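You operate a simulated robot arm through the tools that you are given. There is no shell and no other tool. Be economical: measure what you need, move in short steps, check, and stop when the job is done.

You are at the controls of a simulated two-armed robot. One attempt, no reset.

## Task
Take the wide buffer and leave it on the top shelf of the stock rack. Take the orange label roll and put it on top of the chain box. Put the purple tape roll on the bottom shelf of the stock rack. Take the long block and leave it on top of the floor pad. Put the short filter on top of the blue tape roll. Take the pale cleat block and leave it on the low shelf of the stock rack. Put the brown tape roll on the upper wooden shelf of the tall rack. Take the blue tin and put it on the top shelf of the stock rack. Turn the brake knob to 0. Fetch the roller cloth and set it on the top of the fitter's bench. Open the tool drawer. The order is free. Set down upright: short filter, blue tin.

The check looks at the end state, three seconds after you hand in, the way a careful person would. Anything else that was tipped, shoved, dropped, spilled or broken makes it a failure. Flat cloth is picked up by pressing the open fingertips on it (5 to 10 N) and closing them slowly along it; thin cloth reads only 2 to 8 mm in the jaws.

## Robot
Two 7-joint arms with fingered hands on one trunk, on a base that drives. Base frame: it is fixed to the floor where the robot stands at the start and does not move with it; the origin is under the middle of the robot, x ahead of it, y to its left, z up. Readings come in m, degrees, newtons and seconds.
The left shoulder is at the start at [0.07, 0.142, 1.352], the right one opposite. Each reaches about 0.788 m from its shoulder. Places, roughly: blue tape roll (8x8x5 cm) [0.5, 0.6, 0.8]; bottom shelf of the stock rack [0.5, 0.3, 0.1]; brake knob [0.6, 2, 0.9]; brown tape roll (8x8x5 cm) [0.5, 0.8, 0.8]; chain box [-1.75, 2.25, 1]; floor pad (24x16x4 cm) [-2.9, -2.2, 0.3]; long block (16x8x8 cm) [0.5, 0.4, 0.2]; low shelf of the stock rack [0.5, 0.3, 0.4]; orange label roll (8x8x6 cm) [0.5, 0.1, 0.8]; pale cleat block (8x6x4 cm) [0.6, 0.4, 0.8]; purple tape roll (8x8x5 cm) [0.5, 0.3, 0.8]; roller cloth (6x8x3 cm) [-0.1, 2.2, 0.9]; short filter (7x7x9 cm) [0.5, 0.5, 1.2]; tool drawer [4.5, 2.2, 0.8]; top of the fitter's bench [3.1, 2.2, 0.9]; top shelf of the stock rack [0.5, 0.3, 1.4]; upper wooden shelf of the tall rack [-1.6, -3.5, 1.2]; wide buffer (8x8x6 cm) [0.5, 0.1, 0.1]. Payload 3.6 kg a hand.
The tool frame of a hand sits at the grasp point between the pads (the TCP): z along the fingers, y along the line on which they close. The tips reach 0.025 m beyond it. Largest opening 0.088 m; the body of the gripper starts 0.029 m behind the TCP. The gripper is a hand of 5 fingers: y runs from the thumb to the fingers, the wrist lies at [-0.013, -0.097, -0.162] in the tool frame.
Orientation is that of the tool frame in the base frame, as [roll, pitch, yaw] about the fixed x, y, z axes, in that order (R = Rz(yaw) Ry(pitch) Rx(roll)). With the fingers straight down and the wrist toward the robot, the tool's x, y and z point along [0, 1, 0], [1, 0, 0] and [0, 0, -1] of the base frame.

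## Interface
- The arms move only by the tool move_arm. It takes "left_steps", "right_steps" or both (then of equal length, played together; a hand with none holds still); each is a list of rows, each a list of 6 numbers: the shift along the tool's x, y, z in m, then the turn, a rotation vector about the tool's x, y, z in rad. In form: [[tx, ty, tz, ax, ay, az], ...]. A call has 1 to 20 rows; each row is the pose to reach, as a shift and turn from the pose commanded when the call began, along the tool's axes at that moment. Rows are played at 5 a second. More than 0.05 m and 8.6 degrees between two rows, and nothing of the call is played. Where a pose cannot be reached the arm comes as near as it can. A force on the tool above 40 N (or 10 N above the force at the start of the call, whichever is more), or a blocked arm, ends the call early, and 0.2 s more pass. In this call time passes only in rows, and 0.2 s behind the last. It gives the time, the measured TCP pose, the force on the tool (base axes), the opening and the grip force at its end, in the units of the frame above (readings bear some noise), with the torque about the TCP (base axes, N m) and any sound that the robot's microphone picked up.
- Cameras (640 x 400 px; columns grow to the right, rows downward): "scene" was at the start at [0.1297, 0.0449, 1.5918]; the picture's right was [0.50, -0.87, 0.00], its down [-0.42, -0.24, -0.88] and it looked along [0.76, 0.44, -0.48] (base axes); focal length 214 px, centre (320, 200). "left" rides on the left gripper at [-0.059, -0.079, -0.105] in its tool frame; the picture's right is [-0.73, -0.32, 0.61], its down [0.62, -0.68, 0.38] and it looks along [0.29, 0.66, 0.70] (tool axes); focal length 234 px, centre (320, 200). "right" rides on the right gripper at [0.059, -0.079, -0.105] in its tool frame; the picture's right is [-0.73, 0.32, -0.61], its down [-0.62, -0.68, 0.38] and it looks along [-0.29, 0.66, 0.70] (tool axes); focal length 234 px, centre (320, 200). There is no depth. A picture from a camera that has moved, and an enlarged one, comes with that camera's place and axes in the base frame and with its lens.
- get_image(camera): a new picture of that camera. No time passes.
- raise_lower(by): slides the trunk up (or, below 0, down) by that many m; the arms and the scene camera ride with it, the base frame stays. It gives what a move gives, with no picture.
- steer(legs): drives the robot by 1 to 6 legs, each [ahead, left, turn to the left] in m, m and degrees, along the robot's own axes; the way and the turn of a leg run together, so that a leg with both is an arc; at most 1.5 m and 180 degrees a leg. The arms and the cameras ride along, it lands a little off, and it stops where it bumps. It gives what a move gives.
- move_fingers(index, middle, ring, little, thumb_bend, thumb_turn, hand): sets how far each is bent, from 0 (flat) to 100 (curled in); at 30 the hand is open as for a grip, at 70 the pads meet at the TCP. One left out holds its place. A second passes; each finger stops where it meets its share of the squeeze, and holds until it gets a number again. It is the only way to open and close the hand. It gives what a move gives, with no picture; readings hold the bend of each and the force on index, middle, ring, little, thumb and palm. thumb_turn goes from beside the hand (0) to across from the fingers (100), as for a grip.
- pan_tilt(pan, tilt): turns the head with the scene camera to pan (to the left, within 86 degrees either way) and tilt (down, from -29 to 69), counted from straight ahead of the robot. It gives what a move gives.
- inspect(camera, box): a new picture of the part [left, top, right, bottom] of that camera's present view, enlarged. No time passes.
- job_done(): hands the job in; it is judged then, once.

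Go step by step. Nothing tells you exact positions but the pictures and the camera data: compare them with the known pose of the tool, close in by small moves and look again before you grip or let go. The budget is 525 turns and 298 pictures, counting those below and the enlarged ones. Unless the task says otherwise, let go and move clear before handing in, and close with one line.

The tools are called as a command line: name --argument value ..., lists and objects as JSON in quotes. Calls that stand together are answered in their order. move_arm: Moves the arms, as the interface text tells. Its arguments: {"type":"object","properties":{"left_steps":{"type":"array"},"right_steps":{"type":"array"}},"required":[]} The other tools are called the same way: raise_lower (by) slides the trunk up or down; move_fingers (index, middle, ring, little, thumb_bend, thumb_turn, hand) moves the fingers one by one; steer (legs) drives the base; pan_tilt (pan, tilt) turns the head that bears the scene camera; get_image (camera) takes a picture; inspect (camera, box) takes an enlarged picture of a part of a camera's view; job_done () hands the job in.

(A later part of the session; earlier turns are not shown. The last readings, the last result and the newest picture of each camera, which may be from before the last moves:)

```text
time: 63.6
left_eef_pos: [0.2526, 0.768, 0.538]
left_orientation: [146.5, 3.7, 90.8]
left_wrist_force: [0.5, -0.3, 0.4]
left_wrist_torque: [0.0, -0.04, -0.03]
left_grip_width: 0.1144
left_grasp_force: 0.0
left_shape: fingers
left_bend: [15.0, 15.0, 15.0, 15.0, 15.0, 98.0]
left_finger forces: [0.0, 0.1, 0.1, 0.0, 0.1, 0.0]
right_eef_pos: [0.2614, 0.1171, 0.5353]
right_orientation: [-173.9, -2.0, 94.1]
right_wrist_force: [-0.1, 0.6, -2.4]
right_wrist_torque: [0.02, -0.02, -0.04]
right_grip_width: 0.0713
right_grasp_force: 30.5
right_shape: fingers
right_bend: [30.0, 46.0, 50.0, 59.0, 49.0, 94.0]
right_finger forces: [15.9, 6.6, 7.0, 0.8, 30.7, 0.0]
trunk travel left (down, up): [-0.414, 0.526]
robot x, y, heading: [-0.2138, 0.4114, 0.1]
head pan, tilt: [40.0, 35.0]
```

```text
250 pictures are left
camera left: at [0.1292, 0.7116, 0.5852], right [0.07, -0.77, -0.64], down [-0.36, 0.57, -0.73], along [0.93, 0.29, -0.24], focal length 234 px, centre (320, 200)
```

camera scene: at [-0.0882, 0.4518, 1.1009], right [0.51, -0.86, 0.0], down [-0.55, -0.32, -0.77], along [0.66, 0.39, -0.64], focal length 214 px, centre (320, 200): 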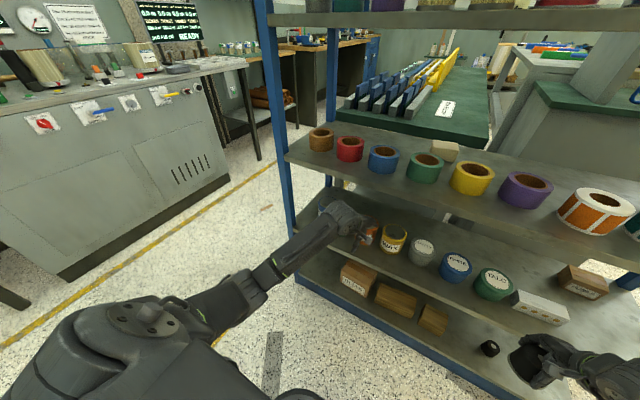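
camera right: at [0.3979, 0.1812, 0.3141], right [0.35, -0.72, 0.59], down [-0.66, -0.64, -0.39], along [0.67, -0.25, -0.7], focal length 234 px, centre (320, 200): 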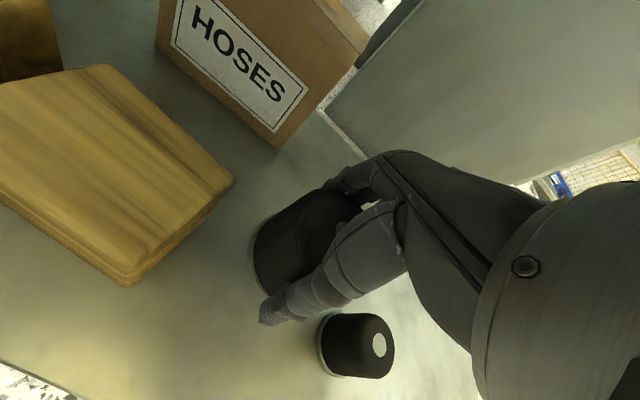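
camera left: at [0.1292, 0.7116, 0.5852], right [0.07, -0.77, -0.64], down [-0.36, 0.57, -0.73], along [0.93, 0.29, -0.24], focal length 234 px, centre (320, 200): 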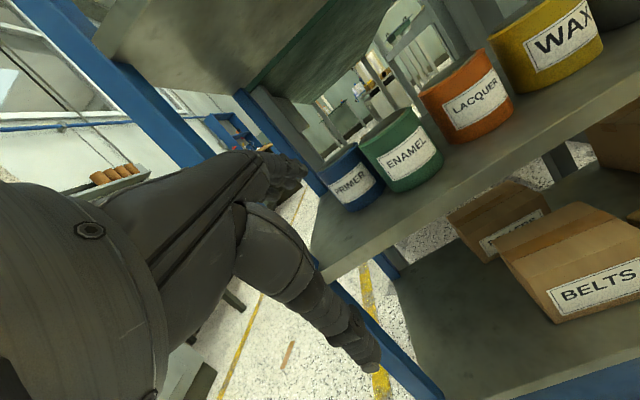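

move_arm --left_steps '[[0.002, 0.033, 0.024, 0, 0, 0], [0.004, 0.066, 0.049, 0, 0, 0], [0.006, 0.1, 0.073, 0, 0, 0], [0.007, 0.133, 0.097, 0, 0, 0]]'

get_image --camera "left"

inspect --camera "scene" --box '[260, 120, 500, 320]'

```text
time: 64.6
left_eef_pos: [0.4132, 0.78, 0.529]
left_orientation: [146.7, 3.6, 90.7]
left_wrist_force: [-0.3, 0.3, 0.0]
left_wrist_torque: [0.03, 0.01, 0.02]
left_grip_width: 0.1142
left_grasp_force: 0.1
left_shape: fingers
left_bend: [15.0, 15.0, 15.0, 15.0, 15.0, 98.0]
left_finger forces: [0.1, 0.0, 0.1, 0.0, 0.0, 0.0]
right_eef_pos: [0.2621, 0.1171, 0.5363]
right_orientation: [-174.0, -1.8, 94.1]
right_wrist_force: [0.3, 0.2, -3.0]
right_wrist_torque: [0.02, -0.02, 0.02]
right_grip_width: 0.0712
right_grasp_force: 30.1
right_shape: fingers
right_bend: [30.0, 46.0, 50.0, 59.0, 49.0, 94.0]
right_finger forces: [15.8, 6.6, 7.0, 0.9, 30.7, 0.0]
trunk travel left (down, up): [-0.414, 0.526]
robot x, y, heading: [-0.2124, 0.4136, 0.2]
head pan, tilt: [40.0, 35.0]
```

```text
249 pictures are left
camera left: at [0.2898, 0.7236, 0.576], right [0.07, -0.77, -0.64], down [-0.36, 0.57, -0.73], along [0.93, 0.29, -0.24], focal length 234 px, centre (320, 200)
```

left: 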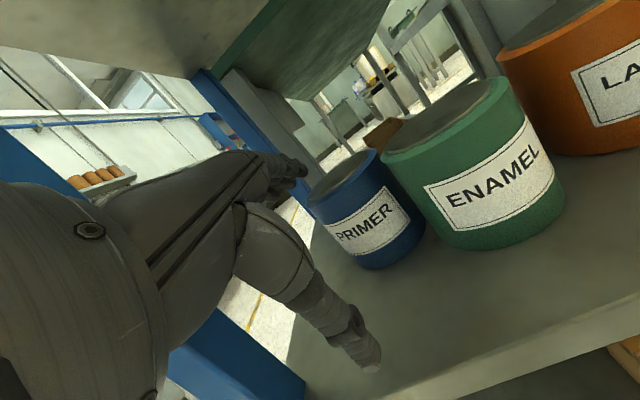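

```text
2.00 times, centred on (380, 220) of scene
camera zoom: at [-0.094, 0.4667, 1.1084], right [0.65, -0.76, 0.0], down [-0.44, -0.37, -0.82], along [0.62, 0.53, -0.57], focal length 429 px, centre (200, 160)
```

zoom: 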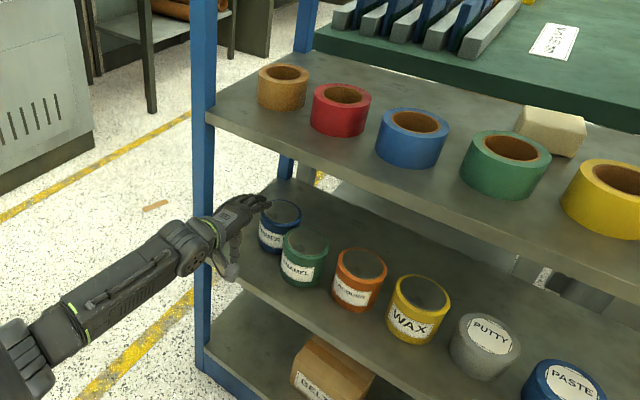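

move_fingers --hand "left" --index 8 --middle 8 --ring 8 --little 8 --thumb_bend 5

move_arm --left_steps '[[-0.003, 0.03, 0.02, 0, 0, 0], [-0.006, 0.058, 0.038, 0, 0, 0], [-0.006, 0.087, 0.057, 0, 0, 0], [-0.006, 0.084, 0.077, 0.12, 0, 0], [-0.006, 0.078, 0.097, 0.24, 0, 0], [-0.006, 0.074, 0.099, 0.32, 0, 0]]'

get_image --camera "left"

inspect --camera "scene" --box '[260, 120, 500, 320]'

```text
time: 65.6
left_eef_pos: [0.413, 0.7798, 0.5281]
left_orientation: [146.6, 3.6, 90.6]
left_wrist_force: [1.2, 0.8, -0.1]
left_wrist_torque: [0.01, 0.0, 0.02]
left_grip_width: 0.1232
left_grasp_force: 0.1
left_shape: fingers
left_bend: [8.0, 8.0, 8.0, 8.0, 5.0, 98.0]
left_finger forces: [0.0, 0.1, 0.0, 0.0, 0.1, 0.1]
right_eef_pos: [0.2618, 0.1165, 0.5346]
right_orientation: [-174.0, -1.9, 94.1]
right_wrist_force: [-0.4, -0.8, -2.3]
right_wrist_torque: [0.03, 0.01, -0.02]
right_grip_width: 0.071
right_grasp_force: 30.3
right_shape: fingers
right_bend: [30.0, 46.0, 50.0, 59.0, 49.0, 94.0]
right_finger forces: [15.8, 6.5, 7.0, 0.8, 30.7, 0.1]
trunk travel left (down, up): [-0.414, 0.526]
robot x, y, heading: [-0.2119, 0.4132, 0.4]
head pan, tilt: [40.0, 35.0]
```

```text
time: 67.0
left_eef_pos: [0.5198, 0.7496, 0.5065]
left_orientation: [163.0, 4.2, 89.9]
left_wrist_force: [0.2, -0.3, -0.5]
left_wrist_torque: [-0.03, 0.0, -0.02]
left_grip_width: 0.1237
left_grasp_force: 0.0
left_shape: fingers
left_bend: [8.0, 8.0, 8.0, 8.0, 5.0, 97.0]
left_finger forces: [0.0, 0.1, 0.1, 0.0, 0.0, 0.0]
left hand out of reach, approached as far as the arm can: row 4, 5, 6
right_eef_pos: [0.2611, 0.1177, 0.5354]
right_orientation: [-174.0, -1.9, 94.0]
right_wrist_force: [-1.2, -0.8, -2.0]
right_wrist_torque: [0.05, 0.02, 0.02]
right_grip_width: 0.0713
right_grasp_force: 30.2
right_shape: fingers
right_bend: [30.0, 46.0, 50.0, 59.0, 49.0, 94.0]
right_finger forces: [15.7, 6.5, 7.0, 0.8, 30.7, 0.0]
trunk travel left (down, up): [-0.414, 0.526]
robot x, y, heading: [-0.2116, 0.4121, -0.0]
head pan, tilt: [40.0, 35.0]
```

```text
247 pictures are left
camera left: at [0.4135, 0.6973, 0.5864], right [-0.13, -0.77, -0.62], down [-0.54, 0.58, -0.61], along [0.83, 0.25, -0.49], focal length 234 px, centre (320, 200)
```

left: 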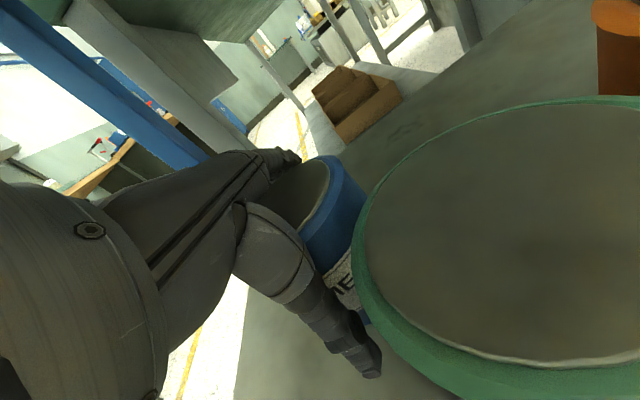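

```text
2.00 times, centred on (380, 220) of scene
camera zoom: at [-0.0948, 0.4672, 1.1085], right [0.65, -0.76, 0.0], down [-0.44, -0.37, -0.82], along [0.62, 0.53, -0.57], focal length 429 px, centre (200, 160)
```

zoom: 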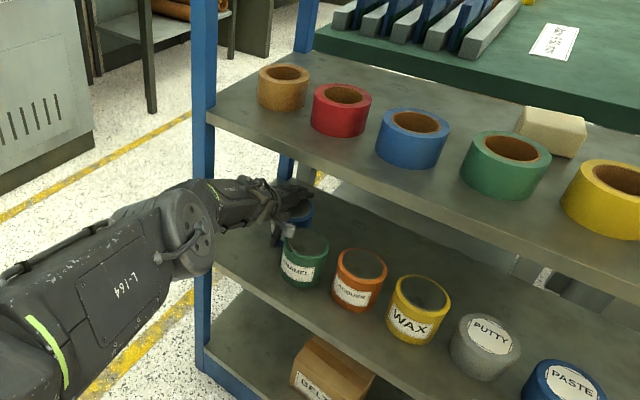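

steer --legs '[[0.012, 0.022, 0]]'

get_image --camera "left"

```text
time: 67.8
left_eef_pos: [0.5318, 0.7713, 0.5034]
left_orientation: [163.2, 4.5, 90.0]
left_wrist_force: [-0.9, 0.0, 0.2]
left_wrist_torque: [-0.01, 0.04, 0.04]
left_grip_width: 0.1238
left_grasp_force: 0.9
left_shape: fingers
left_bend: [8.0, 8.0, 8.0, 8.0, 5.0, 97.0]
left_finger forces: [0.0, 0.0, 0.1, 0.1, 0.9, 0.0]
right_eef_pos: [0.2732, 0.1399, 0.5349]
right_orientation: [-173.9, -1.9, 94.1]
right_wrist_force: [0.0, 0.5, -2.8]
right_wrist_torque: [0.0, 0.02, -0.04]
right_grip_width: 0.0714
right_grasp_force: 30.3
right_shape: fingers
right_bend: [30.0, 46.0, 50.0, 59.0, 49.0, 94.0]
right_finger forces: [15.6, 6.5, 6.9, 0.9, 30.5, 0.0]
trunk travel left (down, up): [-0.414, 0.526]
robot x, y, heading: [-0.1983, 0.4301, 0.2]
head pan, tilt: [40.0, 35.0]
```

```text
245 pictures are left
camera left: at [0.4256, 0.7189, 0.5848], right [-0.13, -0.78, -0.62], down [-0.54, 0.58, -0.61], along [0.83, 0.25, -0.5], focal length 234 px, centre (320, 200)
```

left: 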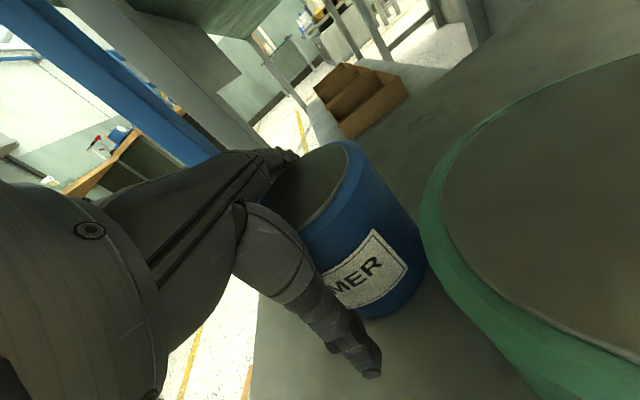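

raise_lower --by -0.018

move_fingers --hand "left" --index 55 --middle 55 --ring 55 --little 55 --thumb_bend 50

get_image --camera "left"

```text
time: 68.5
left_eef_pos: [0.5304, 0.7701, 0.4926]
left_orientation: [162.8, 4.3, 90.0]
left_wrist_force: [-1.8, 0.8, 24.7]
left_wrist_torque: [-0.16, -0.98, -0.01]
left_grip_width: 0.1329
left_grasp_force: 12.5
left_shape: fingers
left_bend: [1.0, 8.0, 8.0, 8.0, 5.0, 97.0]
left_finger forces: [16.9, 3.9, 0.0, 0.1, 4.1, 0.1]
right_eef_pos: [0.2706, 0.1383, 0.5193]
right_orientation: [-174.3, -2.1, 94.1]
right_wrist_force: [-0.3, -0.1, -2.7]
right_wrist_torque: [0.01, 0.02, 0.01]
right_grip_width: 0.0713
right_grasp_force: 30.0
right_shape: fingers
right_bend: [30.0, 46.0, 50.0, 59.0, 49.0, 94.0]
right_finger forces: [15.8, 6.5, 7.0, 0.8, 30.5, 0.0]
trunk travel left (down, up): [-0.396, 0.544]
robot x, y, heading: [-0.2009, 0.4327, 0.4]
head pan, tilt: [40.0, 35.0]
```

```text
time: 69.5
left_eef_pos: [0.5302, 0.7704, 0.4926]
left_orientation: [162.6, 4.2, 90.0]
left_wrist_force: [1.9, 3.7, 35.1]
left_wrist_torque: [0.2, -1.56, 0.13]
left_grip_width: 0.1104
left_grasp_force: 32.8
left_shape: fingers
left_bend: [1.0, 30.0, 52.0, 55.0, 43.0, 97.0]
left_finger forces: [18.3, 22.4, 6.9, 0.0, 18.5, 0.1]
right_eef_pos: [0.2714, 0.1371, 0.5194]
right_orientation: [-174.4, -2.1, 94.1]
right_wrist_force: [0.1, 0.8, -2.5]
right_wrist_torque: [0.01, -0.01, 0.01]
right_grip_width: 0.0711
right_grasp_force: 30.2
right_shape: fingers
right_bend: [30.0, 46.0, 50.0, 59.0, 49.0, 94.0]
right_finger forces: [15.6, 6.6, 7.0, 0.8, 30.4, 0.1]
trunk travel left (down, up): [-0.396, 0.544]
robot x, y, heading: [-0.1983, 0.4337, 0.4]
head pan, tilt: [40.0, 35.0]
```

```text
244 pictures are left
camera left: at [0.4232, 0.7176, 0.5732], right [-0.13, -0.77, -0.62], down [-0.54, 0.58, -0.61], along [0.83, 0.25, -0.49], focal length 234 px, centre (320, 200)
```

left: 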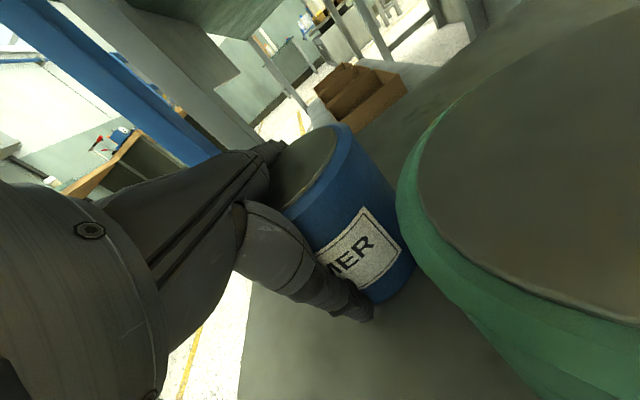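

move_fingers --hand "left" --index 8 --middle 8 --ring 8 --little 8 --thumb_bend 5

raise_lower --by 0.03

get_image --camera "left"

inspect --camera "scene" --box '[260, 120, 500, 320]'

```text
time: 70.5
left_eef_pos: [0.5297, 0.7697, 0.4908]
left_orientation: [162.9, 4.1, 90.0]
left_wrist_force: [-0.9, 2.0, 28.4]
left_wrist_torque: [-0.1, -1.28, 0.07]
left_grip_width: 0.1345
left_grasp_force: 13.9
left_shape: fingers
left_bend: [0.0, 8.0, 8.0, 8.0, 5.0, 97.0]
left_finger forces: [19.9, 7.6, 0.0, 0.0, 1.5, 0.0]
right_eef_pos: [0.2701, 0.138, 0.5191]
right_orientation: [-174.3, -2.0, 94.1]
right_wrist_force: [-0.6, 0.7, -3.6]
right_wrist_torque: [0.03, 0.0, -0.01]
right_grip_width: 0.0712
right_grasp_force: 30.6
right_shape: fingers
right_bend: [30.0, 46.0, 50.0, 59.0, 49.0, 94.0]
right_finger forces: [15.6, 6.6, 7.0, 0.8, 30.5, 0.0]
trunk travel left (down, up): [-0.396, 0.544]
robot x, y, heading: [-0.2, 0.4319, 0.3]
head pan, tilt: [40.0, 35.0]
```

```text
time: 71.2
left_eef_pos: [0.5302, 0.7703, 0.5144]
left_orientation: [163.4, 4.4, 89.9]
left_wrist_force: [0.0, 0.4, -0.4]
left_wrist_torque: [0.0, 0.0, 0.0]
left_grip_width: 0.1236
left_grasp_force: 0.0
left_shape: fingers
left_bend: [8.0, 8.0, 8.0, 8.0, 5.0, 97.0]
left_finger forces: [0.1, 0.0, 0.0, 0.1, 0.1, 0.0]
right_eef_pos: [0.2739, 0.139, 0.5463]
right_orientation: [-173.9, -1.8, 94.1]
right_wrist_force: [0.2, 0.0, -3.1]
right_wrist_torque: [0.02, -0.03, 0.01]
right_grip_width: 0.0712
right_grasp_force: 30.0
right_shape: fingers
right_bend: [30.0, 46.0, 50.0, 59.0, 49.0, 94.0]
right_finger forces: [15.6, 6.6, 7.0, 0.8, 30.5, 0.0]
trunk travel left (down, up): [-0.426, 0.514]
robot x, y, heading: [-0.2019, 0.4326, 0.4]
head pan, tilt: [40.0, 35.0]
```

```text
243 pictures are left
camera left: at [0.4252, 0.7181, 0.5959], right [-0.14, -0.78, -0.62], down [-0.54, 0.58, -0.61], along [0.83, 0.25, -0.5], focal length 234 px, centre (320, 200)
```

left: 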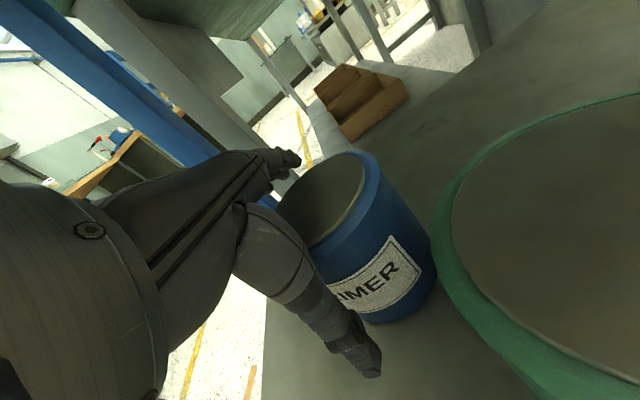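

```text
2.00 times, centred on (380, 220) of scene
camera zoom: at [-0.0816, 0.4886, 1.1203], right [0.65, -0.76, 0.0], down [-0.44, -0.37, -0.82], along [0.62, 0.53, -0.57], focal length 429 px, centre (200, 160)
```

zoom: 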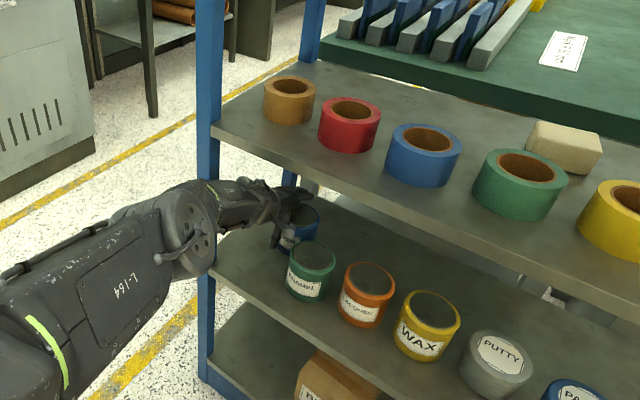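

raise_lower --by 0.02

steer --legs '[[0.032, -0.012, 0]]'

get_image --camera "left"

```text
time: 71.9
left_eef_pos: [0.5309, 0.7709, 0.5353]
left_orientation: [163.3, 4.3, 90.0]
left_wrist_force: [-0.7, -0.1, 0.0]
left_wrist_torque: [0.0, 0.03, 0.0]
left_grip_width: 0.1236
left_grasp_force: 0.0
left_shape: fingers
left_bend: [8.0, 8.0, 8.0, 8.0, 5.0, 97.0]
left_finger forces: [0.0, 0.0, 0.0, 0.0, 0.0, 0.1]
right_eef_pos: [0.2735, 0.1388, 0.5671]
right_orientation: [-173.9, -1.9, 94.1]
right_wrist_force: [-0.9, -0.6, -3.3]
right_wrist_torque: [0.06, -0.01, 0.03]
right_grip_width: 0.0714
right_grasp_force: 30.1
right_shape: fingers
right_bend: [30.0, 46.0, 50.0, 59.0, 49.0, 94.0]
right_finger forces: [15.6, 6.6, 7.0, 0.8, 30.5, 0.1]
trunk travel left (down, up): [-0.446, 0.494]
robot x, y, heading: [-0.2003, 0.432, 0.2]
head pan, tilt: [40.0, 35.0]
```

```text
time: 72.8
left_eef_pos: [0.5644, 0.7574, 0.5357]
left_orientation: [163.3, 4.3, 90.0]
left_wrist_force: [0.3, -0.1, -0.2]
left_wrist_torque: [-0.01, 0.0, -0.02]
left_grip_width: 0.1238
left_grasp_force: 0.0
left_shape: fingers
left_bend: [8.0, 8.0, 8.0, 8.0, 5.0, 98.0]
left_finger forces: [0.0, 0.1, 0.0, 0.0, 0.0, 0.0]
right_eef_pos: [0.3071, 0.1266, 0.5658]
right_orientation: [-173.9, -2.0, 94.0]
right_wrist_force: [-0.1, -0.7, -2.5]
right_wrist_torque: [0.0, -0.02, -0.01]
right_grip_width: 0.0715
right_grasp_force: 29.9
right_shape: fingers
right_bend: [30.0, 46.0, 50.0, 59.0, 49.0, 94.0]
right_finger forces: [15.6, 6.6, 7.0, 0.8, 30.4, 0.1]
trunk travel left (down, up): [-0.446, 0.494]
robot x, y, heading: [-0.1678, 0.4216, 0.5]
head pan, tilt: [40.0, 35.0]
```

```text
241 pictures are left
camera left: at [0.4589, 0.7058, 0.6165], right [-0.14, -0.77, -0.62], down [-0.54, 0.58, -0.61], along [0.83, 0.25, -0.5], focal length 234 px, centre (320, 200)
```

left: 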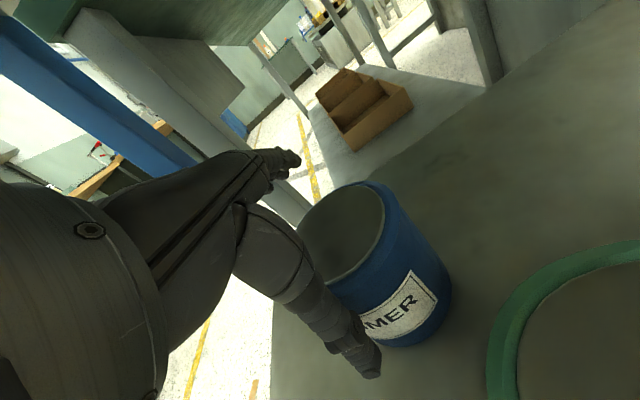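

steer --legs '[[0.012, -0.008, 0]]'

raise_lower --by -0.035

get_image --camera "left"

```text
time: 73.5
left_eef_pos: [0.5763, 0.7494, 0.5345]
left_orientation: [163.2, 4.3, 89.9]
left_wrist_force: [0.4, 0.8, 0.1]
left_wrist_torque: [0.03, -0.01, 0.03]
left_grip_width: 0.1239
left_grasp_force: 0.0
left_shape: fingers
left_bend: [8.0, 8.0, 8.0, 8.0, 5.0, 98.0]
left_finger forces: [0.1, 0.0, 0.1, 0.0, 0.1, 0.0]
right_eef_pos: [0.3189, 0.1184, 0.5679]
right_orientation: [-173.9, -2.0, 94.1]
right_wrist_force: [-0.1, -0.3, -3.2]
right_wrist_torque: [0.02, 0.0, 0.0]
right_grip_width: 0.0713
right_grasp_force: 30.7
right_shape: fingers
right_bend: [30.0, 46.0, 50.0, 59.0, 49.0, 94.0]
right_finger forces: [15.7, 6.6, 7.0, 0.9, 30.5, 0.0]
trunk travel left (down, up): [-0.446, 0.494]
robot x, y, heading: [-0.1561, 0.4098, 0.3]
head pan, tilt: [40.0, 35.0]
```

```text
time: 74.3
left_eef_pos: [0.5759, 0.7501, 0.5004]
left_orientation: [163.3, 4.3, 90.0]
left_wrist_force: [1.1, 0.3, 1.7]
left_wrist_torque: [-0.05, -0.01, -0.01]
left_grip_width: 0.1261
left_grasp_force: 1.9
left_shape: fingers
left_bend: [6.0, 8.0, 8.0, 8.0, 5.0, 98.0]
left_finger forces: [2.8, 0.0, 0.1, 0.1, 0.7, 0.0]
right_eef_pos: [0.3175, 0.1187, 0.5336]
right_orientation: [-174.0, -2.0, 94.1]
right_wrist_force: [-0.5, 0.3, -2.1]
right_wrist_torque: [0.01, -0.01, 0.0]
right_grip_width: 0.0715
right_grasp_force: 30.4
right_shape: fingers
right_bend: [30.0, 46.0, 50.0, 59.0, 49.0, 94.0]
right_finger forces: [15.5, 6.6, 7.0, 0.9, 30.4, 0.1]
trunk travel left (down, up): [-0.411, 0.529]
robot x, y, heading: [-0.1538, 0.414, 0.2]
head pan, tilt: [40.0, 35.0]
```

```text
240 pictures are left
camera left: at [0.4695, 0.6979, 0.5821], right [-0.13, -0.77, -0.62], down [-0.54, 0.58, -0.61], along [0.83, 0.25, -0.5], focal length 234 px, centre (320, 200)
```

left: 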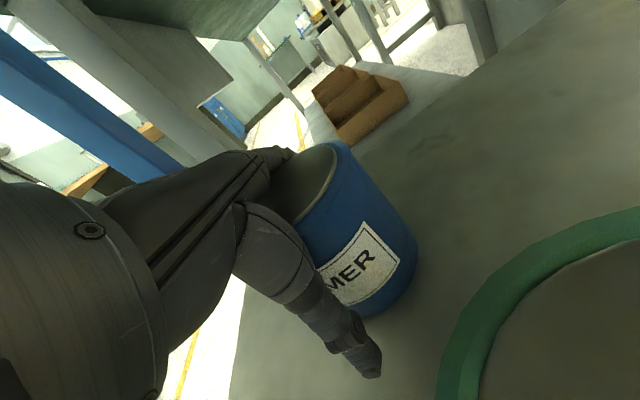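

raise_lower --by 0.035

steer --legs '[[0.02, -0.014, 0]]'

raise_lower --by -0.03

get_image --camera "left"

```text
time: 75.1
left_eef_pos: [0.5774, 0.7499, 0.5354]
left_orientation: [163.2, 4.4, 89.9]
left_wrist_force: [0.2, -0.4, 0.8]
left_wrist_torque: [0.0, 0.01, 0.03]
left_grip_width: 0.1238
left_grasp_force: 0.0
left_shape: fingers
left_bend: [8.0, 8.0, 8.0, 8.0, 5.0, 98.0]
left_finger forces: [0.0, 0.0, 0.0, 0.0, 0.0, 0.1]
right_eef_pos: [0.3172, 0.1197, 0.5679]
right_orientation: [-174.0, -1.8, 94.0]
right_wrist_force: [-0.9, -0.1, -3.0]
right_wrist_torque: [-0.01, -0.01, 0.03]
right_grip_width: 0.0715
right_grasp_force: 30.3
right_shape: fingers
right_bend: [30.0, 46.0, 50.0, 59.0, 49.0, 94.0]
right_finger forces: [15.6, 6.6, 7.0, 0.8, 30.4, 0.0]
trunk travel left (down, up): [-0.446, 0.494]
robot x, y, heading: [-0.1543, 0.4116, 0.2]
head pan, tilt: [40.0, 35.0]
```

```text
time: 75.9
left_eef_pos: [0.592, 0.7369, 0.5323]
left_orientation: [163.4, 4.4, 90.0]
left_wrist_force: [-1.1, 0.1, 0.5]
left_wrist_torque: [0.01, 0.04, -0.04]
left_grip_width: 0.1239
left_grasp_force: 0.8
left_shape: fingers
left_bend: [8.0, 8.0, 8.0, 8.0, 4.0, 98.0]
left_finger forces: [0.1, 0.1, 0.0, 0.0, 1.2, 0.1]
right_eef_pos: [0.3358, 0.1059, 0.5683]
right_orientation: [-174.1, -1.8, 94.2]
right_wrist_force: [0.7, -0.4, -2.2]
right_wrist_torque: [0.02, 0.01, 0.02]
right_grip_width: 0.0711
right_grasp_force: 30.6
right_shape: fingers
right_bend: [30.0, 46.0, 50.0, 59.0, 49.0, 94.0]
right_finger forces: [15.5, 6.6, 7.0, 0.9, 30.4, 0.0]
trunk travel left (down, up): [-0.446, 0.494]
robot x, y, heading: [-0.1355, 0.3995, 0.3]
head pan, tilt: [40.0, 35.0]
```

```text
time: 76.7
left_eef_pos: [0.593, 0.7354, 0.5033]
left_orientation: [163.5, 4.2, 90.0]
left_wrist_force: [0.3, -0.5, 0.4]
left_wrist_torque: [0.01, 0.02, 0.0]
left_grip_width: 0.1237
left_grasp_force: 0.2
left_shape: fingers
left_bend: [8.0, 8.0, 8.0, 8.0, 5.0, 97.0]
left_finger forces: [0.0, 0.0, 0.1, 0.1, 0.8, 0.0]
right_eef_pos: [0.3376, 0.1042, 0.5375]
right_orientation: [-174.1, -2.0, 94.2]
right_wrist_force: [0.1, 0.0, -1.4]
right_wrist_torque: [0.02, 0.0, 0.0]
right_grip_width: 0.071
right_grasp_force: 30.3
right_shape: fingers
right_bend: [30.0, 46.0, 50.0, 59.0, 49.0, 94.0]
right_finger forces: [15.5, 6.6, 6.9, 0.8, 30.4, 0.0]
trunk travel left (down, up): [-0.416, 0.524]
robot x, y, heading: [-0.1375, 0.3922, 0.3]
head pan, tilt: [40.0, 35.0]
```

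```text
239 pictures are left
camera left: at [0.4873, 0.6837, 0.585], right [-0.14, -0.77, -0.62], down [-0.54, 0.58, -0.61], along [0.83, 0.25, -0.5], focal length 234 px, centre (320, 200)
```

left: 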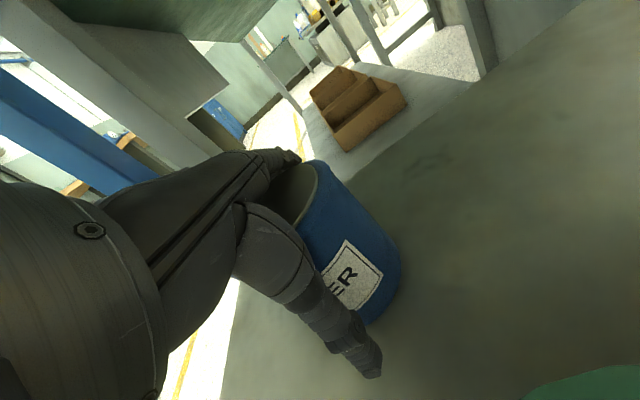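

raise_lower --by -0.012

move_fingers --hand "left" --index 55 --middle 55 --ring 55 --little 55 --thumb_bend 50

get_image --camera "left"

```text
time: 77.3
left_eef_pos: [0.5932, 0.7362, 0.4965]
left_orientation: [163.1, 4.3, 90.1]
left_wrist_force: [-1.7, -1.9, 20.1]
left_wrist_torque: [0.1, -0.42, -0.04]
left_grip_width: 0.1281
left_grasp_force: 10.0
left_shape: fingers
left_bend: [5.0, 8.0, 8.0, 8.0, 5.0, 97.0]
left_finger forces: [8.3, 2.0, 2.8, 0.3, 7.2, 0.1]
right_eef_pos: [0.3343, 0.105, 0.5265]
right_orientation: [-174.2, -2.0, 94.1]
right_wrist_force: [-0.1, 0.3, -3.8]
right_wrist_torque: [0.03, 0.0, 0.0]
right_grip_width: 0.0714
right_grasp_force: 30.0
right_shape: fingers
right_bend: [30.0, 46.0, 50.0, 59.0, 49.0, 94.0]
right_finger forces: [15.5, 6.6, 7.0, 0.8, 30.4, 0.0]
trunk travel left (down, up): [-0.404, 0.536]
robot x, y, heading: [-0.1361, 0.3982, 0.6]
head pan, tilt: [40.0, 35.0]
```

```text
time: 77.9
left_eef_pos: [0.5946, 0.7367, 0.5025]
left_orientation: [162.4, 4.1, 90.0]
left_wrist_force: [3.1, -1.6, 26.0]
left_wrist_torque: [0.77, -1.19, -0.14]
left_grip_width: 0.101
left_grasp_force: 56.7
left_shape: fingers
left_bend: [13.0, 30.0, 29.0, 55.0, 46.0, 92.0]
left_finger forces: [16.2, 15.0, 19.4, 14.2, 49.4, 0.1]
right_eef_pos: [0.3353, 0.1029, 0.5271]
right_orientation: [-174.3, -2.1, 94.1]
right_wrist_force: [-0.6, -0.8, -2.7]
right_wrist_torque: [0.04, -0.03, -0.04]
right_grip_width: 0.0715
right_grasp_force: 30.2
right_shape: fingers
right_bend: [30.0, 46.0, 50.0, 59.0, 49.0, 94.0]
right_finger forces: [15.6, 6.6, 7.0, 0.7, 30.4, 0.0]
trunk travel left (down, up): [-0.404, 0.536]
robot x, y, heading: [-0.1371, 0.397, 0.4]
head pan, tilt: [40.0, 35.0]
stopped (left hand): the force on the tool passed its limit (the readings are from after the stop); the commanded pose is now the measured one
```

```text
238 pictures are left
camera left: at [0.4894, 0.6837, 0.5824], right [-0.12, -0.77, -0.62], down [-0.53, 0.58, -0.61], along [0.84, 0.26, -0.48], focal length 234 px, centre (320, 200)
```

left: 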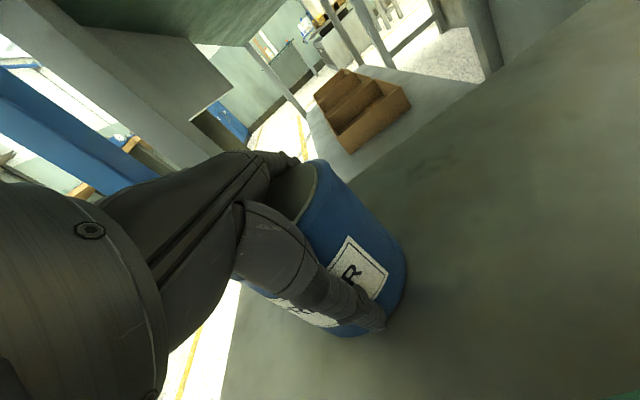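

raise_lower --by 0.03

get_image --camera "left"

inspect --camera "scene" --box '[260, 120, 500, 320]'

```text
time: 78.7
left_eef_pos: [0.5964, 0.7378, 0.5233]
left_orientation: [163.4, 4.3, 90.0]
left_wrist_force: [-0.6, 0.1, -4.2]
left_wrist_torque: [-0.05, 0.01, -0.05]
left_grip_width: 0.1002
left_grasp_force: 51.1
left_shape: fingers
left_bend: [15.0, 32.0, 33.0, 55.0, 45.0, 92.0]
left_finger forces: [11.0, 13.2, 15.8, 11.4, 51.6, 0.0]
right_eef_pos: [0.3381, 0.1053, 0.5538]
right_orientation: [-173.9, -2.0, 94.0]
right_wrist_force: [0.2, -0.1, -2.9]
right_wrist_torque: [-0.02, 0.03, -0.03]
right_grip_width: 0.0713
right_grasp_force: 30.1
right_shape: fingers
right_bend: [30.0, 46.0, 50.0, 59.0, 49.0, 94.0]
right_finger forces: [15.5, 6.6, 7.0, 0.8, 30.3, 0.0]
trunk travel left (down, up): [-0.434, 0.506]
robot x, y, heading: [-0.1385, 0.3995, 0.4]
head pan, tilt: [40.0, 35.0]
```

```text
237 pictures are left
camera left: at [0.4902, 0.6847, 0.6035], right [-0.13, -0.77, -0.62], down [-0.54, 0.58, -0.61], along [0.83, 0.25, -0.5], focal length 234 px, centre (320, 200)
```

left: 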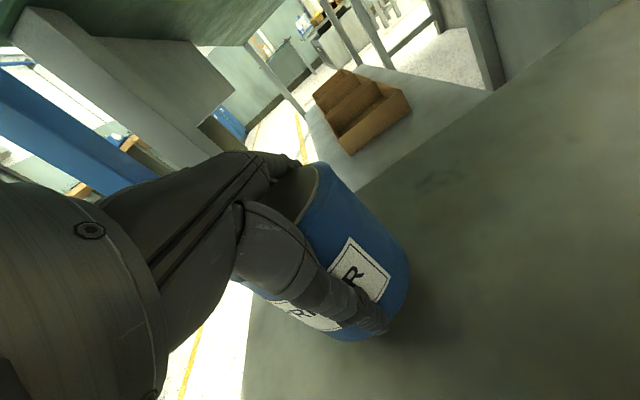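

```text
2.00 times, centred on (380, 220) of scene
camera zoom: at [-0.0166, 0.4551, 1.1281], right [0.65, -0.76, 0.0], down [-0.44, -0.37, -0.82], along [0.62, 0.53, -0.57], focal length 429 px, centre (200, 160)
```

zoom: 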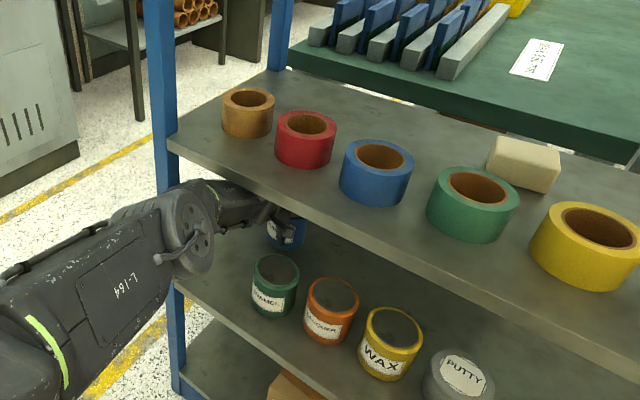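

Both objects are held. I'm shifting left to clear the ENAMEL tin and then backing straight out.

steer --legs '[[0, 0.05, 0], [-0.28, 0, 0]]'

get_image --camera "scene"

```text
time: 81.1
left_eef_pos: [0.3425, 0.7856, 0.5227]
left_orientation: [163.3, 4.3, 90.0]
left_wrist_force: [-0.1, 0.5, -5.7]
left_wrist_torque: [-0.03, 0.02, 0.01]
left_grip_width: 0.1
left_grasp_force: 49.5
left_shape: fingers
left_bend: [15.0, 33.0, 33.0, 55.0, 45.0, 92.0]
left_finger forces: [10.5, 13.1, 15.5, 10.8, 49.6, 0.0]
right_eef_pos: [0.0835, 0.1541, 0.5545]
right_orientation: [-173.8, -1.9, 94.1]
right_wrist_force: [-0.7, 0.1, -2.6]
right_wrist_torque: [0.01, 0.01, -0.01]
right_grip_width: 0.0713
right_grasp_force: 30.5
right_shape: fingers
right_bend: [30.0, 46.0, 50.0, 59.0, 49.0, 94.0]
right_finger forces: [15.3, 6.8, 7.2, 0.8, 30.5, 0.0]
trunk travel left (down, up): [-0.434, 0.506]
robot x, y, heading: [-0.3919, 0.4453, 0.1]
head pan, tilt: [40.0, 35.0]
stopped in leg 2: the robot was blocked; the commanded pose is now the measured one
```

```text
235 pictures are left
camera scene: at [-0.2696, 0.5045, 1.1281], right [0.65, -0.76, 0.0], down [-0.44, -0.37, -0.82], along [0.62, 0.53, -0.58], focal length 214 px, centre (320, 200)
```

scene: 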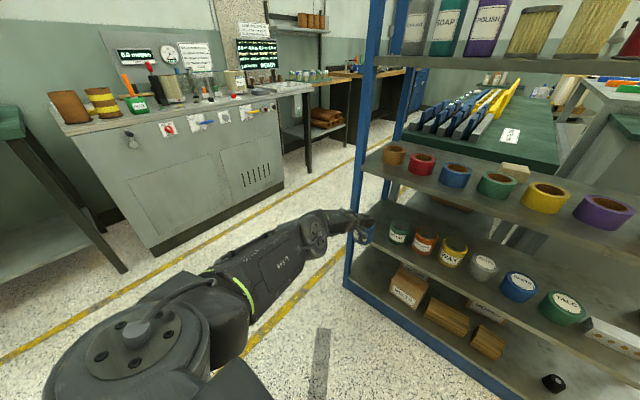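

Something behind blocked the robot, so I'm looking to both sides to see what it is.

pan_tilt --pan 86 --tilt 45

get_image --camera "scene"

pan_tilt --pan -86 --tilt 45

get_image --camera "scene"

```text
time: 82.2
left_eef_pos: [0.3425, 0.7852, 0.5238]
left_orientation: [163.2, 4.3, 90.0]
left_wrist_force: [-0.2, 0.0, -4.9]
left_wrist_torque: [0.0, -0.02, 0.0]
left_grip_width: 0.0999
left_grasp_force: 50.0
left_shape: fingers
left_bend: [15.0, 33.0, 33.0, 55.0, 45.0, 92.0]
left_finger forces: [10.5, 13.0, 15.6, 10.8, 49.4, 0.0]
right_eef_pos: [0.0833, 0.1531, 0.554]
right_orientation: [-173.9, -1.8, 94.0]
right_wrist_force: [0.4, -0.4, -1.8]
right_wrist_torque: [0.04, -0.02, 0.01]
right_grip_width: 0.071
right_grasp_force: 30.0
right_shape: fingers
right_bend: [30.0, 46.0, 50.0, 59.0, 49.0, 94.0]
right_finger forces: [15.2, 6.8, 7.1, 0.8, 30.4, 0.1]
trunk travel left (down, up): [-0.434, 0.506]
robot x, y, heading: [-0.3905, 0.4482, 0.5]
head pan, tilt: [85.9, 45.0]
```

```text
234 pictures are left
camera scene: at [-0.3328, 0.5284, 1.1136], right [1.0, -0.07, 0.0], down [-0.05, -0.71, -0.71], along [0.05, 0.71, -0.71], focal length 214 px, centre (320, 200)
```

scene: 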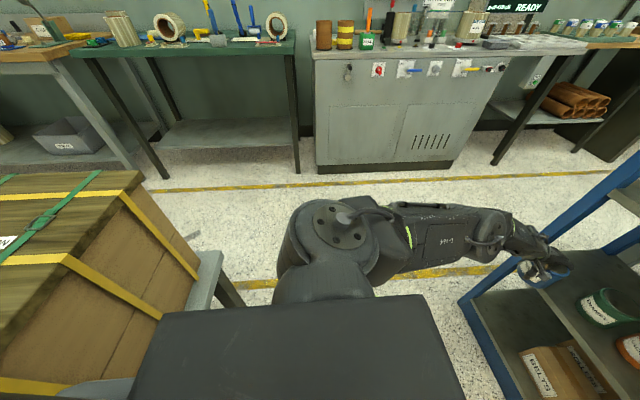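

```text
time: 84.8
left_eef_pos: [0.3442, 0.7861, 0.5232]
left_orientation: [163.2, 4.3, 90.1]
left_wrist_force: [-0.9, 0.4, -4.8]
left_wrist_torque: [-0.02, -0.02, -0.03]
left_grip_width: 0.1001
left_grasp_force: 49.9
left_shape: fingers
left_bend: [15.0, 33.0, 33.0, 55.0, 45.0, 92.0]
left_finger forces: [10.6, 13.0, 15.6, 10.8, 49.4, 0.0]
right_eef_pos: [0.0841, 0.1534, 0.5556]
right_orientation: [-173.9, -1.8, 94.0]
right_wrist_force: [-0.1, 0.2, -3.4]
right_wrist_torque: [0.04, -0.04, -0.02]
right_grip_width: 0.0709
right_grasp_force: 30.0
right_shape: fingers
right_bend: [30.0, 46.0, 50.0, 59.0, 49.0, 94.0]
right_finger forces: [15.2, 6.9, 7.1, 0.8, 30.4, 0.0]
trunk travel left (down, up): [-0.434, 0.506]
robot x, y, heading: [-0.3894, 0.4478, 0.3]
head pan, tilt: [-85.9, 45.0]
```

```text
233 pictures are left
camera scene: at [-0.3319, 0.3662, 1.1136], right [-1.0, -0.08, 0.0], down [-0.06, 0.7, -0.71], along [0.05, -0.71, -0.71], focal length 214 px, centre (320, 200)
```

scene: 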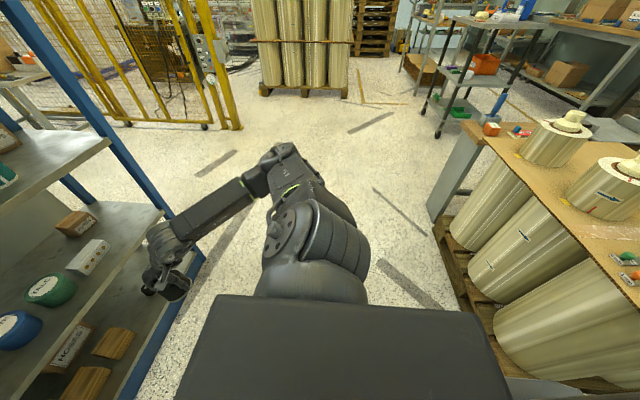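

The back of the base touched a low steel table behind the robot, so the aisle is narrow. I'm moving slightly forward, drawing the left hand back, and then raising the trunk.

move_arm --left_steps '[[0, -0.04, -0.012, 0, 0, 0], [0, -0.08, -0.025, 0, 0, 0], [0, -0.12, -0.037, 0, 0, 0], [0, -0.16, -0.05, 0, 0, 0]]'

steer --legs '[[0.06, 0, 0]]'

raise_lower --by 0.5

pan_tilt --pan 20 --tilt 30

get_image --camera "scene"

```text
time: 85.8
left_eef_pos: [0.1753, 0.7862, 0.5257]
left_orientation: [163.0, 4.3, 89.9]
left_wrist_force: [0.2, 0.6, -4.5]
left_wrist_torque: [0.02, 0.02, 0.01]
left_grip_width: 0.0972
left_grasp_force: 36.1
left_shape: fingers
left_bend: [17.0, 34.0, 35.0, 55.0, 44.0, 92.0]
left_finger forces: [8.0, 9.0, 12.5, 7.8, 35.0, 0.1]
right_eef_pos: [0.0821, 0.1527, 0.5563]
right_orientation: [-174.2, -1.9, 94.0]
right_wrist_force: [0.4, 0.2, -2.7]
right_wrist_torque: [0.02, 0.01, -0.07]
right_grip_width: 0.071
right_grasp_force: 30.0
right_shape: fingers
right_bend: [30.0, 46.0, 50.0, 59.0, 49.0, 94.0]
right_finger forces: [15.1, 6.8, 6.9, 0.8, 30.2, 0.1]
trunk travel left (down, up): [-0.434, 0.506]
robot x, y, heading: [-0.3895, 0.4442, 0.2]
head pan, tilt: [-85.9, 45.0]
```

```text
time: 86.8
left_eef_pos: [0.2341, 0.7865, 0.5255]
left_orientation: [163.3, 4.3, 90.1]
left_wrist_force: [0.4, 0.4, -4.8]
left_wrist_torque: [-0.07, -0.02, 0.03]
left_grip_width: 0.0974
left_grasp_force: 34.8
left_shape: fingers
left_bend: [17.0, 34.0, 35.0, 55.0, 44.0, 92.0]
left_finger forces: [7.9, 8.8, 12.0, 7.4, 33.8, 0.1]
right_eef_pos: [0.1414, 0.1542, 0.5537]
right_orientation: [-173.8, -1.9, 94.0]
right_wrist_force: [-0.4, 0.8, -2.5]
right_wrist_torque: [-0.01, 0.0, 0.0]
right_grip_width: 0.0711
right_grasp_force: 30.6
right_shape: fingers
right_bend: [30.0, 46.0, 50.0, 59.0, 49.0, 94.0]
right_finger forces: [15.3, 6.8, 7.1, 0.8, 30.2, 0.0]
trunk travel left (down, up): [-0.434, 0.506]
robot x, y, heading: [-0.3306, 0.4481, 0.2]
head pan, tilt: [-85.9, 45.0]
```

```text
refused: 0.5 is not a number from -0.4 to 0.4
```

```text
time: 88.6
left_eef_pos: [0.2331, 0.7879, 0.5257]
left_orientation: [163.2, 4.2, 90.2]
left_wrist_force: [-0.2, 0.2, -4.5]
left_wrist_torque: [0.0, 0.03, 0.0]
left_grip_width: 0.0975
left_grasp_force: 35.0
left_shape: fingers
left_bend: [17.0, 34.0, 35.0, 55.0, 43.0, 92.0]
left_finger forces: [7.6, 8.8, 12.0, 7.6, 33.9, 0.0]
right_eef_pos: [0.1417, 0.1539, 0.5541]
right_orientation: [-173.9, -1.8, 94.2]
right_wrist_force: [0.0, 0.3, -2.5]
right_wrist_torque: [0.03, 0.0, 0.01]
right_grip_width: 0.0712
right_grasp_force: 30.1
right_shape: fingers
right_bend: [30.0, 46.0, 50.0, 59.0, 49.0, 94.0]
right_finger forces: [15.2, 6.8, 7.1, 0.7, 30.2, 0.0]
trunk travel left (down, up): [-0.434, 0.506]
robot x, y, heading: [-0.3294, 0.4489, 0.2]
head pan, tilt: [20.0, 30.0]
```

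```text
232 pictures are left
camera scene: at [-0.1956, 0.4792, 1.1361], right [0.35, -0.94, 0.0], down [-0.47, -0.17, -0.87], along [0.81, 0.3, -0.5], focal length 214 px, centre (320, 200)
```

scene: 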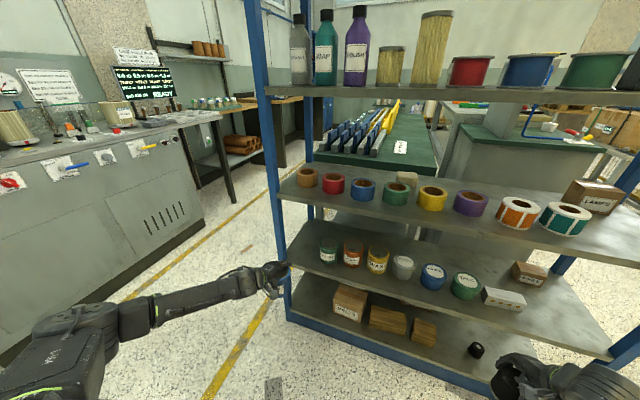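

raise_lower --by 0.4

raise_lower --by 0.1

pan_tilt --pan -10 --tilt 30

get_image --camera "scene"

```text
time: 92.5
left_eef_pos: [0.2337, 0.7879, 0.9248]
left_orientation: [163.2, 4.3, 90.1]
left_wrist_force: [-0.1, -0.1, -4.7]
left_wrist_torque: [-0.04, 0.04, 0.0]
left_grip_width: 0.0972
left_grasp_force: 34.2
left_shape: fingers
left_bend: [17.0, 34.0, 35.0, 55.0, 43.0, 92.0]
left_finger forces: [7.5, 8.5, 11.9, 7.4, 33.1, 0.0]
right_eef_pos: [0.1419, 0.1539, 0.9546]
right_orientation: [-173.9, -1.9, 94.1]
right_wrist_force: [0.2, 0.6, -2.5]
right_wrist_torque: [0.02, 0.0, 0.0]
right_grip_width: 0.071
right_grasp_force: 29.9
right_shape: fingers
right_bend: [30.0, 46.0, 50.0, 59.0, 49.0, 94.0]
right_finger forces: [15.2, 6.6, 7.0, 0.9, 30.1, 0.0]
trunk travel left (down, up): [-0.834, 0.106]
robot x, y, heading: [-0.3296, 0.4504, 0.4]
head pan, tilt: [20.0, 30.0]
```

```text
time: 93.8
left_eef_pos: [0.2338, 0.7877, 1.0248]
left_orientation: [163.3, 4.3, 90.1]
left_wrist_force: [0.7, 0.5, -4.6]
left_wrist_torque: [-0.04, -0.03, -0.03]
left_grip_width: 0.0975
left_grasp_force: 34.6
left_shape: fingers
left_bend: [17.0, 34.0, 35.0, 55.0, 43.0, 92.0]
left_finger forces: [7.5, 8.6, 11.8, 7.4, 33.0, 0.0]
right_eef_pos: [0.1429, 0.1548, 1.0551]
right_orientation: [-173.9, -2.0, 94.1]
right_wrist_force: [-0.8, 0.8, -2.4]
right_wrist_torque: [0.0, 0.0, 0.01]
right_grip_width: 0.0712
right_grasp_force: 30.2
right_shape: fingers
right_bend: [30.0, 46.0, 50.0, 59.0, 49.0, 94.0]
right_finger forces: [15.2, 6.7, 7.0, 0.8, 30.0, 0.1]
trunk travel left (down, up): [-0.934, 0.006]
robot x, y, heading: [-0.3293, 0.4477, 0.5]
head pan, tilt: [20.0, 30.0]
```

```text
time: 94.7
left_eef_pos: [0.2341, 0.7876, 1.026]
left_orientation: [163.1, 4.4, 90.0]
left_wrist_force: [-0.3, -0.4, -4.6]
left_wrist_torque: [-0.01, 0.02, -0.03]
left_grip_width: 0.0971
left_grasp_force: 34.4
left_shape: fingers
left_bend: [17.0, 34.0, 35.0, 55.0, 43.0, 92.0]
left_finger forces: [7.4, 8.5, 11.8, 7.3, 32.9, 0.0]
right_eef_pos: [0.1432, 0.1534, 1.055]
right_orientation: [-173.9, -1.9, 94.1]
right_wrist_force: [-0.3, -1.4, -2.5]
right_wrist_torque: [0.02, 0.0, 0.03]
right_grip_width: 0.0711
right_grasp_force: 29.9
right_shape: fingers
right_bend: [30.0, 46.0, 50.0, 59.0, 49.0, 94.0]
right_finger forces: [15.2, 6.7, 7.0, 0.8, 29.9, 0.0]
trunk travel left (down, up): [-0.934, 0.006]
robot x, y, heading: [-0.3337, 0.4479, 0.6]
head pan, tilt: [-10.0, 30.0]
```

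```text
231 pictures are left
camera scene: at [-0.1907, 0.4328, 1.6361], right [-0.17, -0.99, 0.0], down [-0.49, 0.08, -0.87], along [0.85, -0.14, -0.5], focal length 214 px, centre (320, 200)
```

scene: 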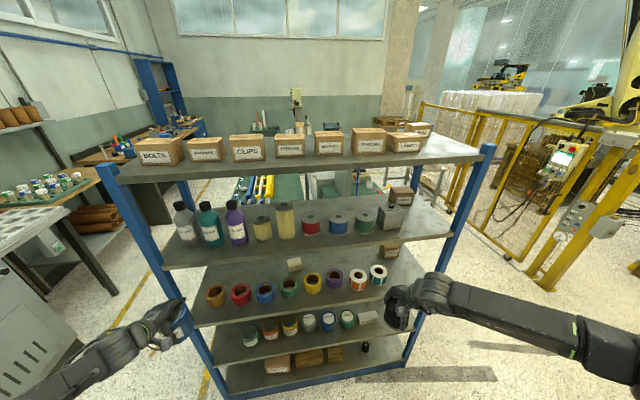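

inspect --camera "scene" --box '[300, 90, 500, 200]'

inspect --camera "scene" --box '[110, 90, 310, 200]'

```text
3.20 times, centred on (400, 145) of scene
camera zoom: at [-0.1907, 0.4328, 1.6361], right [-0.17, -0.99, 0.0], down [-0.49, 0.08, -0.87], along [0.85, -0.14, -0.5], focal length 686 px, centre (64, 376)
```

zoom: 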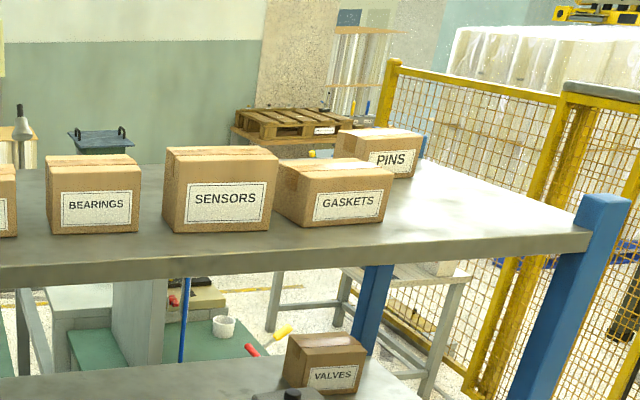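

```text
3.20 times, centred on (210, 145) of scene
camera zoom: at [-0.1907, 0.4328, 1.6361], right [-0.17, -0.99, 0.0], down [-0.49, 0.08, -0.87], along [0.85, -0.14, -0.5], focal length 686 px, centre (672, 376)
```

zoom: 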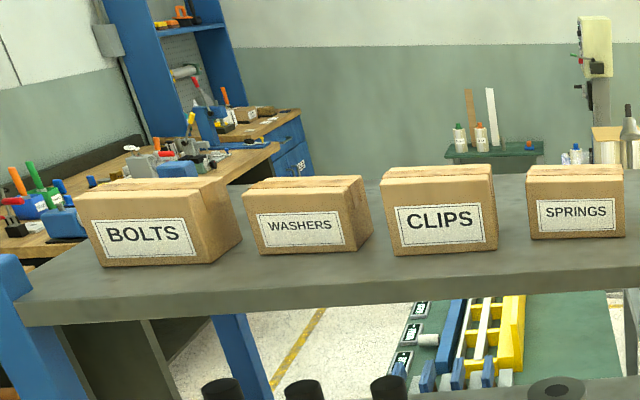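

Everything is held. I'm raising the right hand with the buffer, then I'll slide right to the free right end of the top shelf.

move_arm --right_steps '[[0, 0, -0.045, 0, 0, 0], [0, 0, -0.09, 0, 0, 0], [0, 0, -0.135, 0, 0, 0], [0, 0, -0.18, 0, 0, 0], [0, 0, -0.225, 0, 0, 0], [0, 0, -0.27, 0, 0, 0], [0, 0, -0.315, 0, 0, 0], [0, 0, -0.36, 0, 0, 0], [0, 0, -0.405, 0, 0, 0], [0, 0, -0.45, 0, 0, 0], [0, 0, -0.49, 0, 0, 0]]'

```text
time: 97.1
left_eef_pos: [0.2332, 0.7885, 1.0258]
left_orientation: [163.2, 4.3, 90.0]
left_wrist_force: [-0.5, -0.4, -5.1]
left_wrist_torque: [-0.02, 0.02, -0.02]
left_grip_width: 0.0969
left_grasp_force: 33.2
left_shape: fingers
left_bend: [17.0, 34.0, 35.0, 55.0, 43.0, 92.0]
left_finger forces: [7.3, 8.2, 11.7, 7.2, 31.9, 0.0]
right_eef_pos: [0.1913, 0.145, 1.5423]
right_orientation: [-173.9, -1.8, 94.0]
right_wrist_force: [-0.2, 0.2, -3.4]
right_wrist_torque: [0.01, -0.04, -0.03]
right_grip_width: 0.0698
right_grasp_force: 29.2
right_shape: fingers
right_bend: [30.0, 46.0, 50.0, 59.0, 49.0, 94.0]
right_finger forces: [14.6, 6.4, 7.0, 0.9, 28.7, 0.0]
trunk travel left (down, up): [-0.934, 0.006]
robot x, y, heading: [-0.334, 0.4453, 0.4]
head pan, tilt: [-10.0, 30.0]
```

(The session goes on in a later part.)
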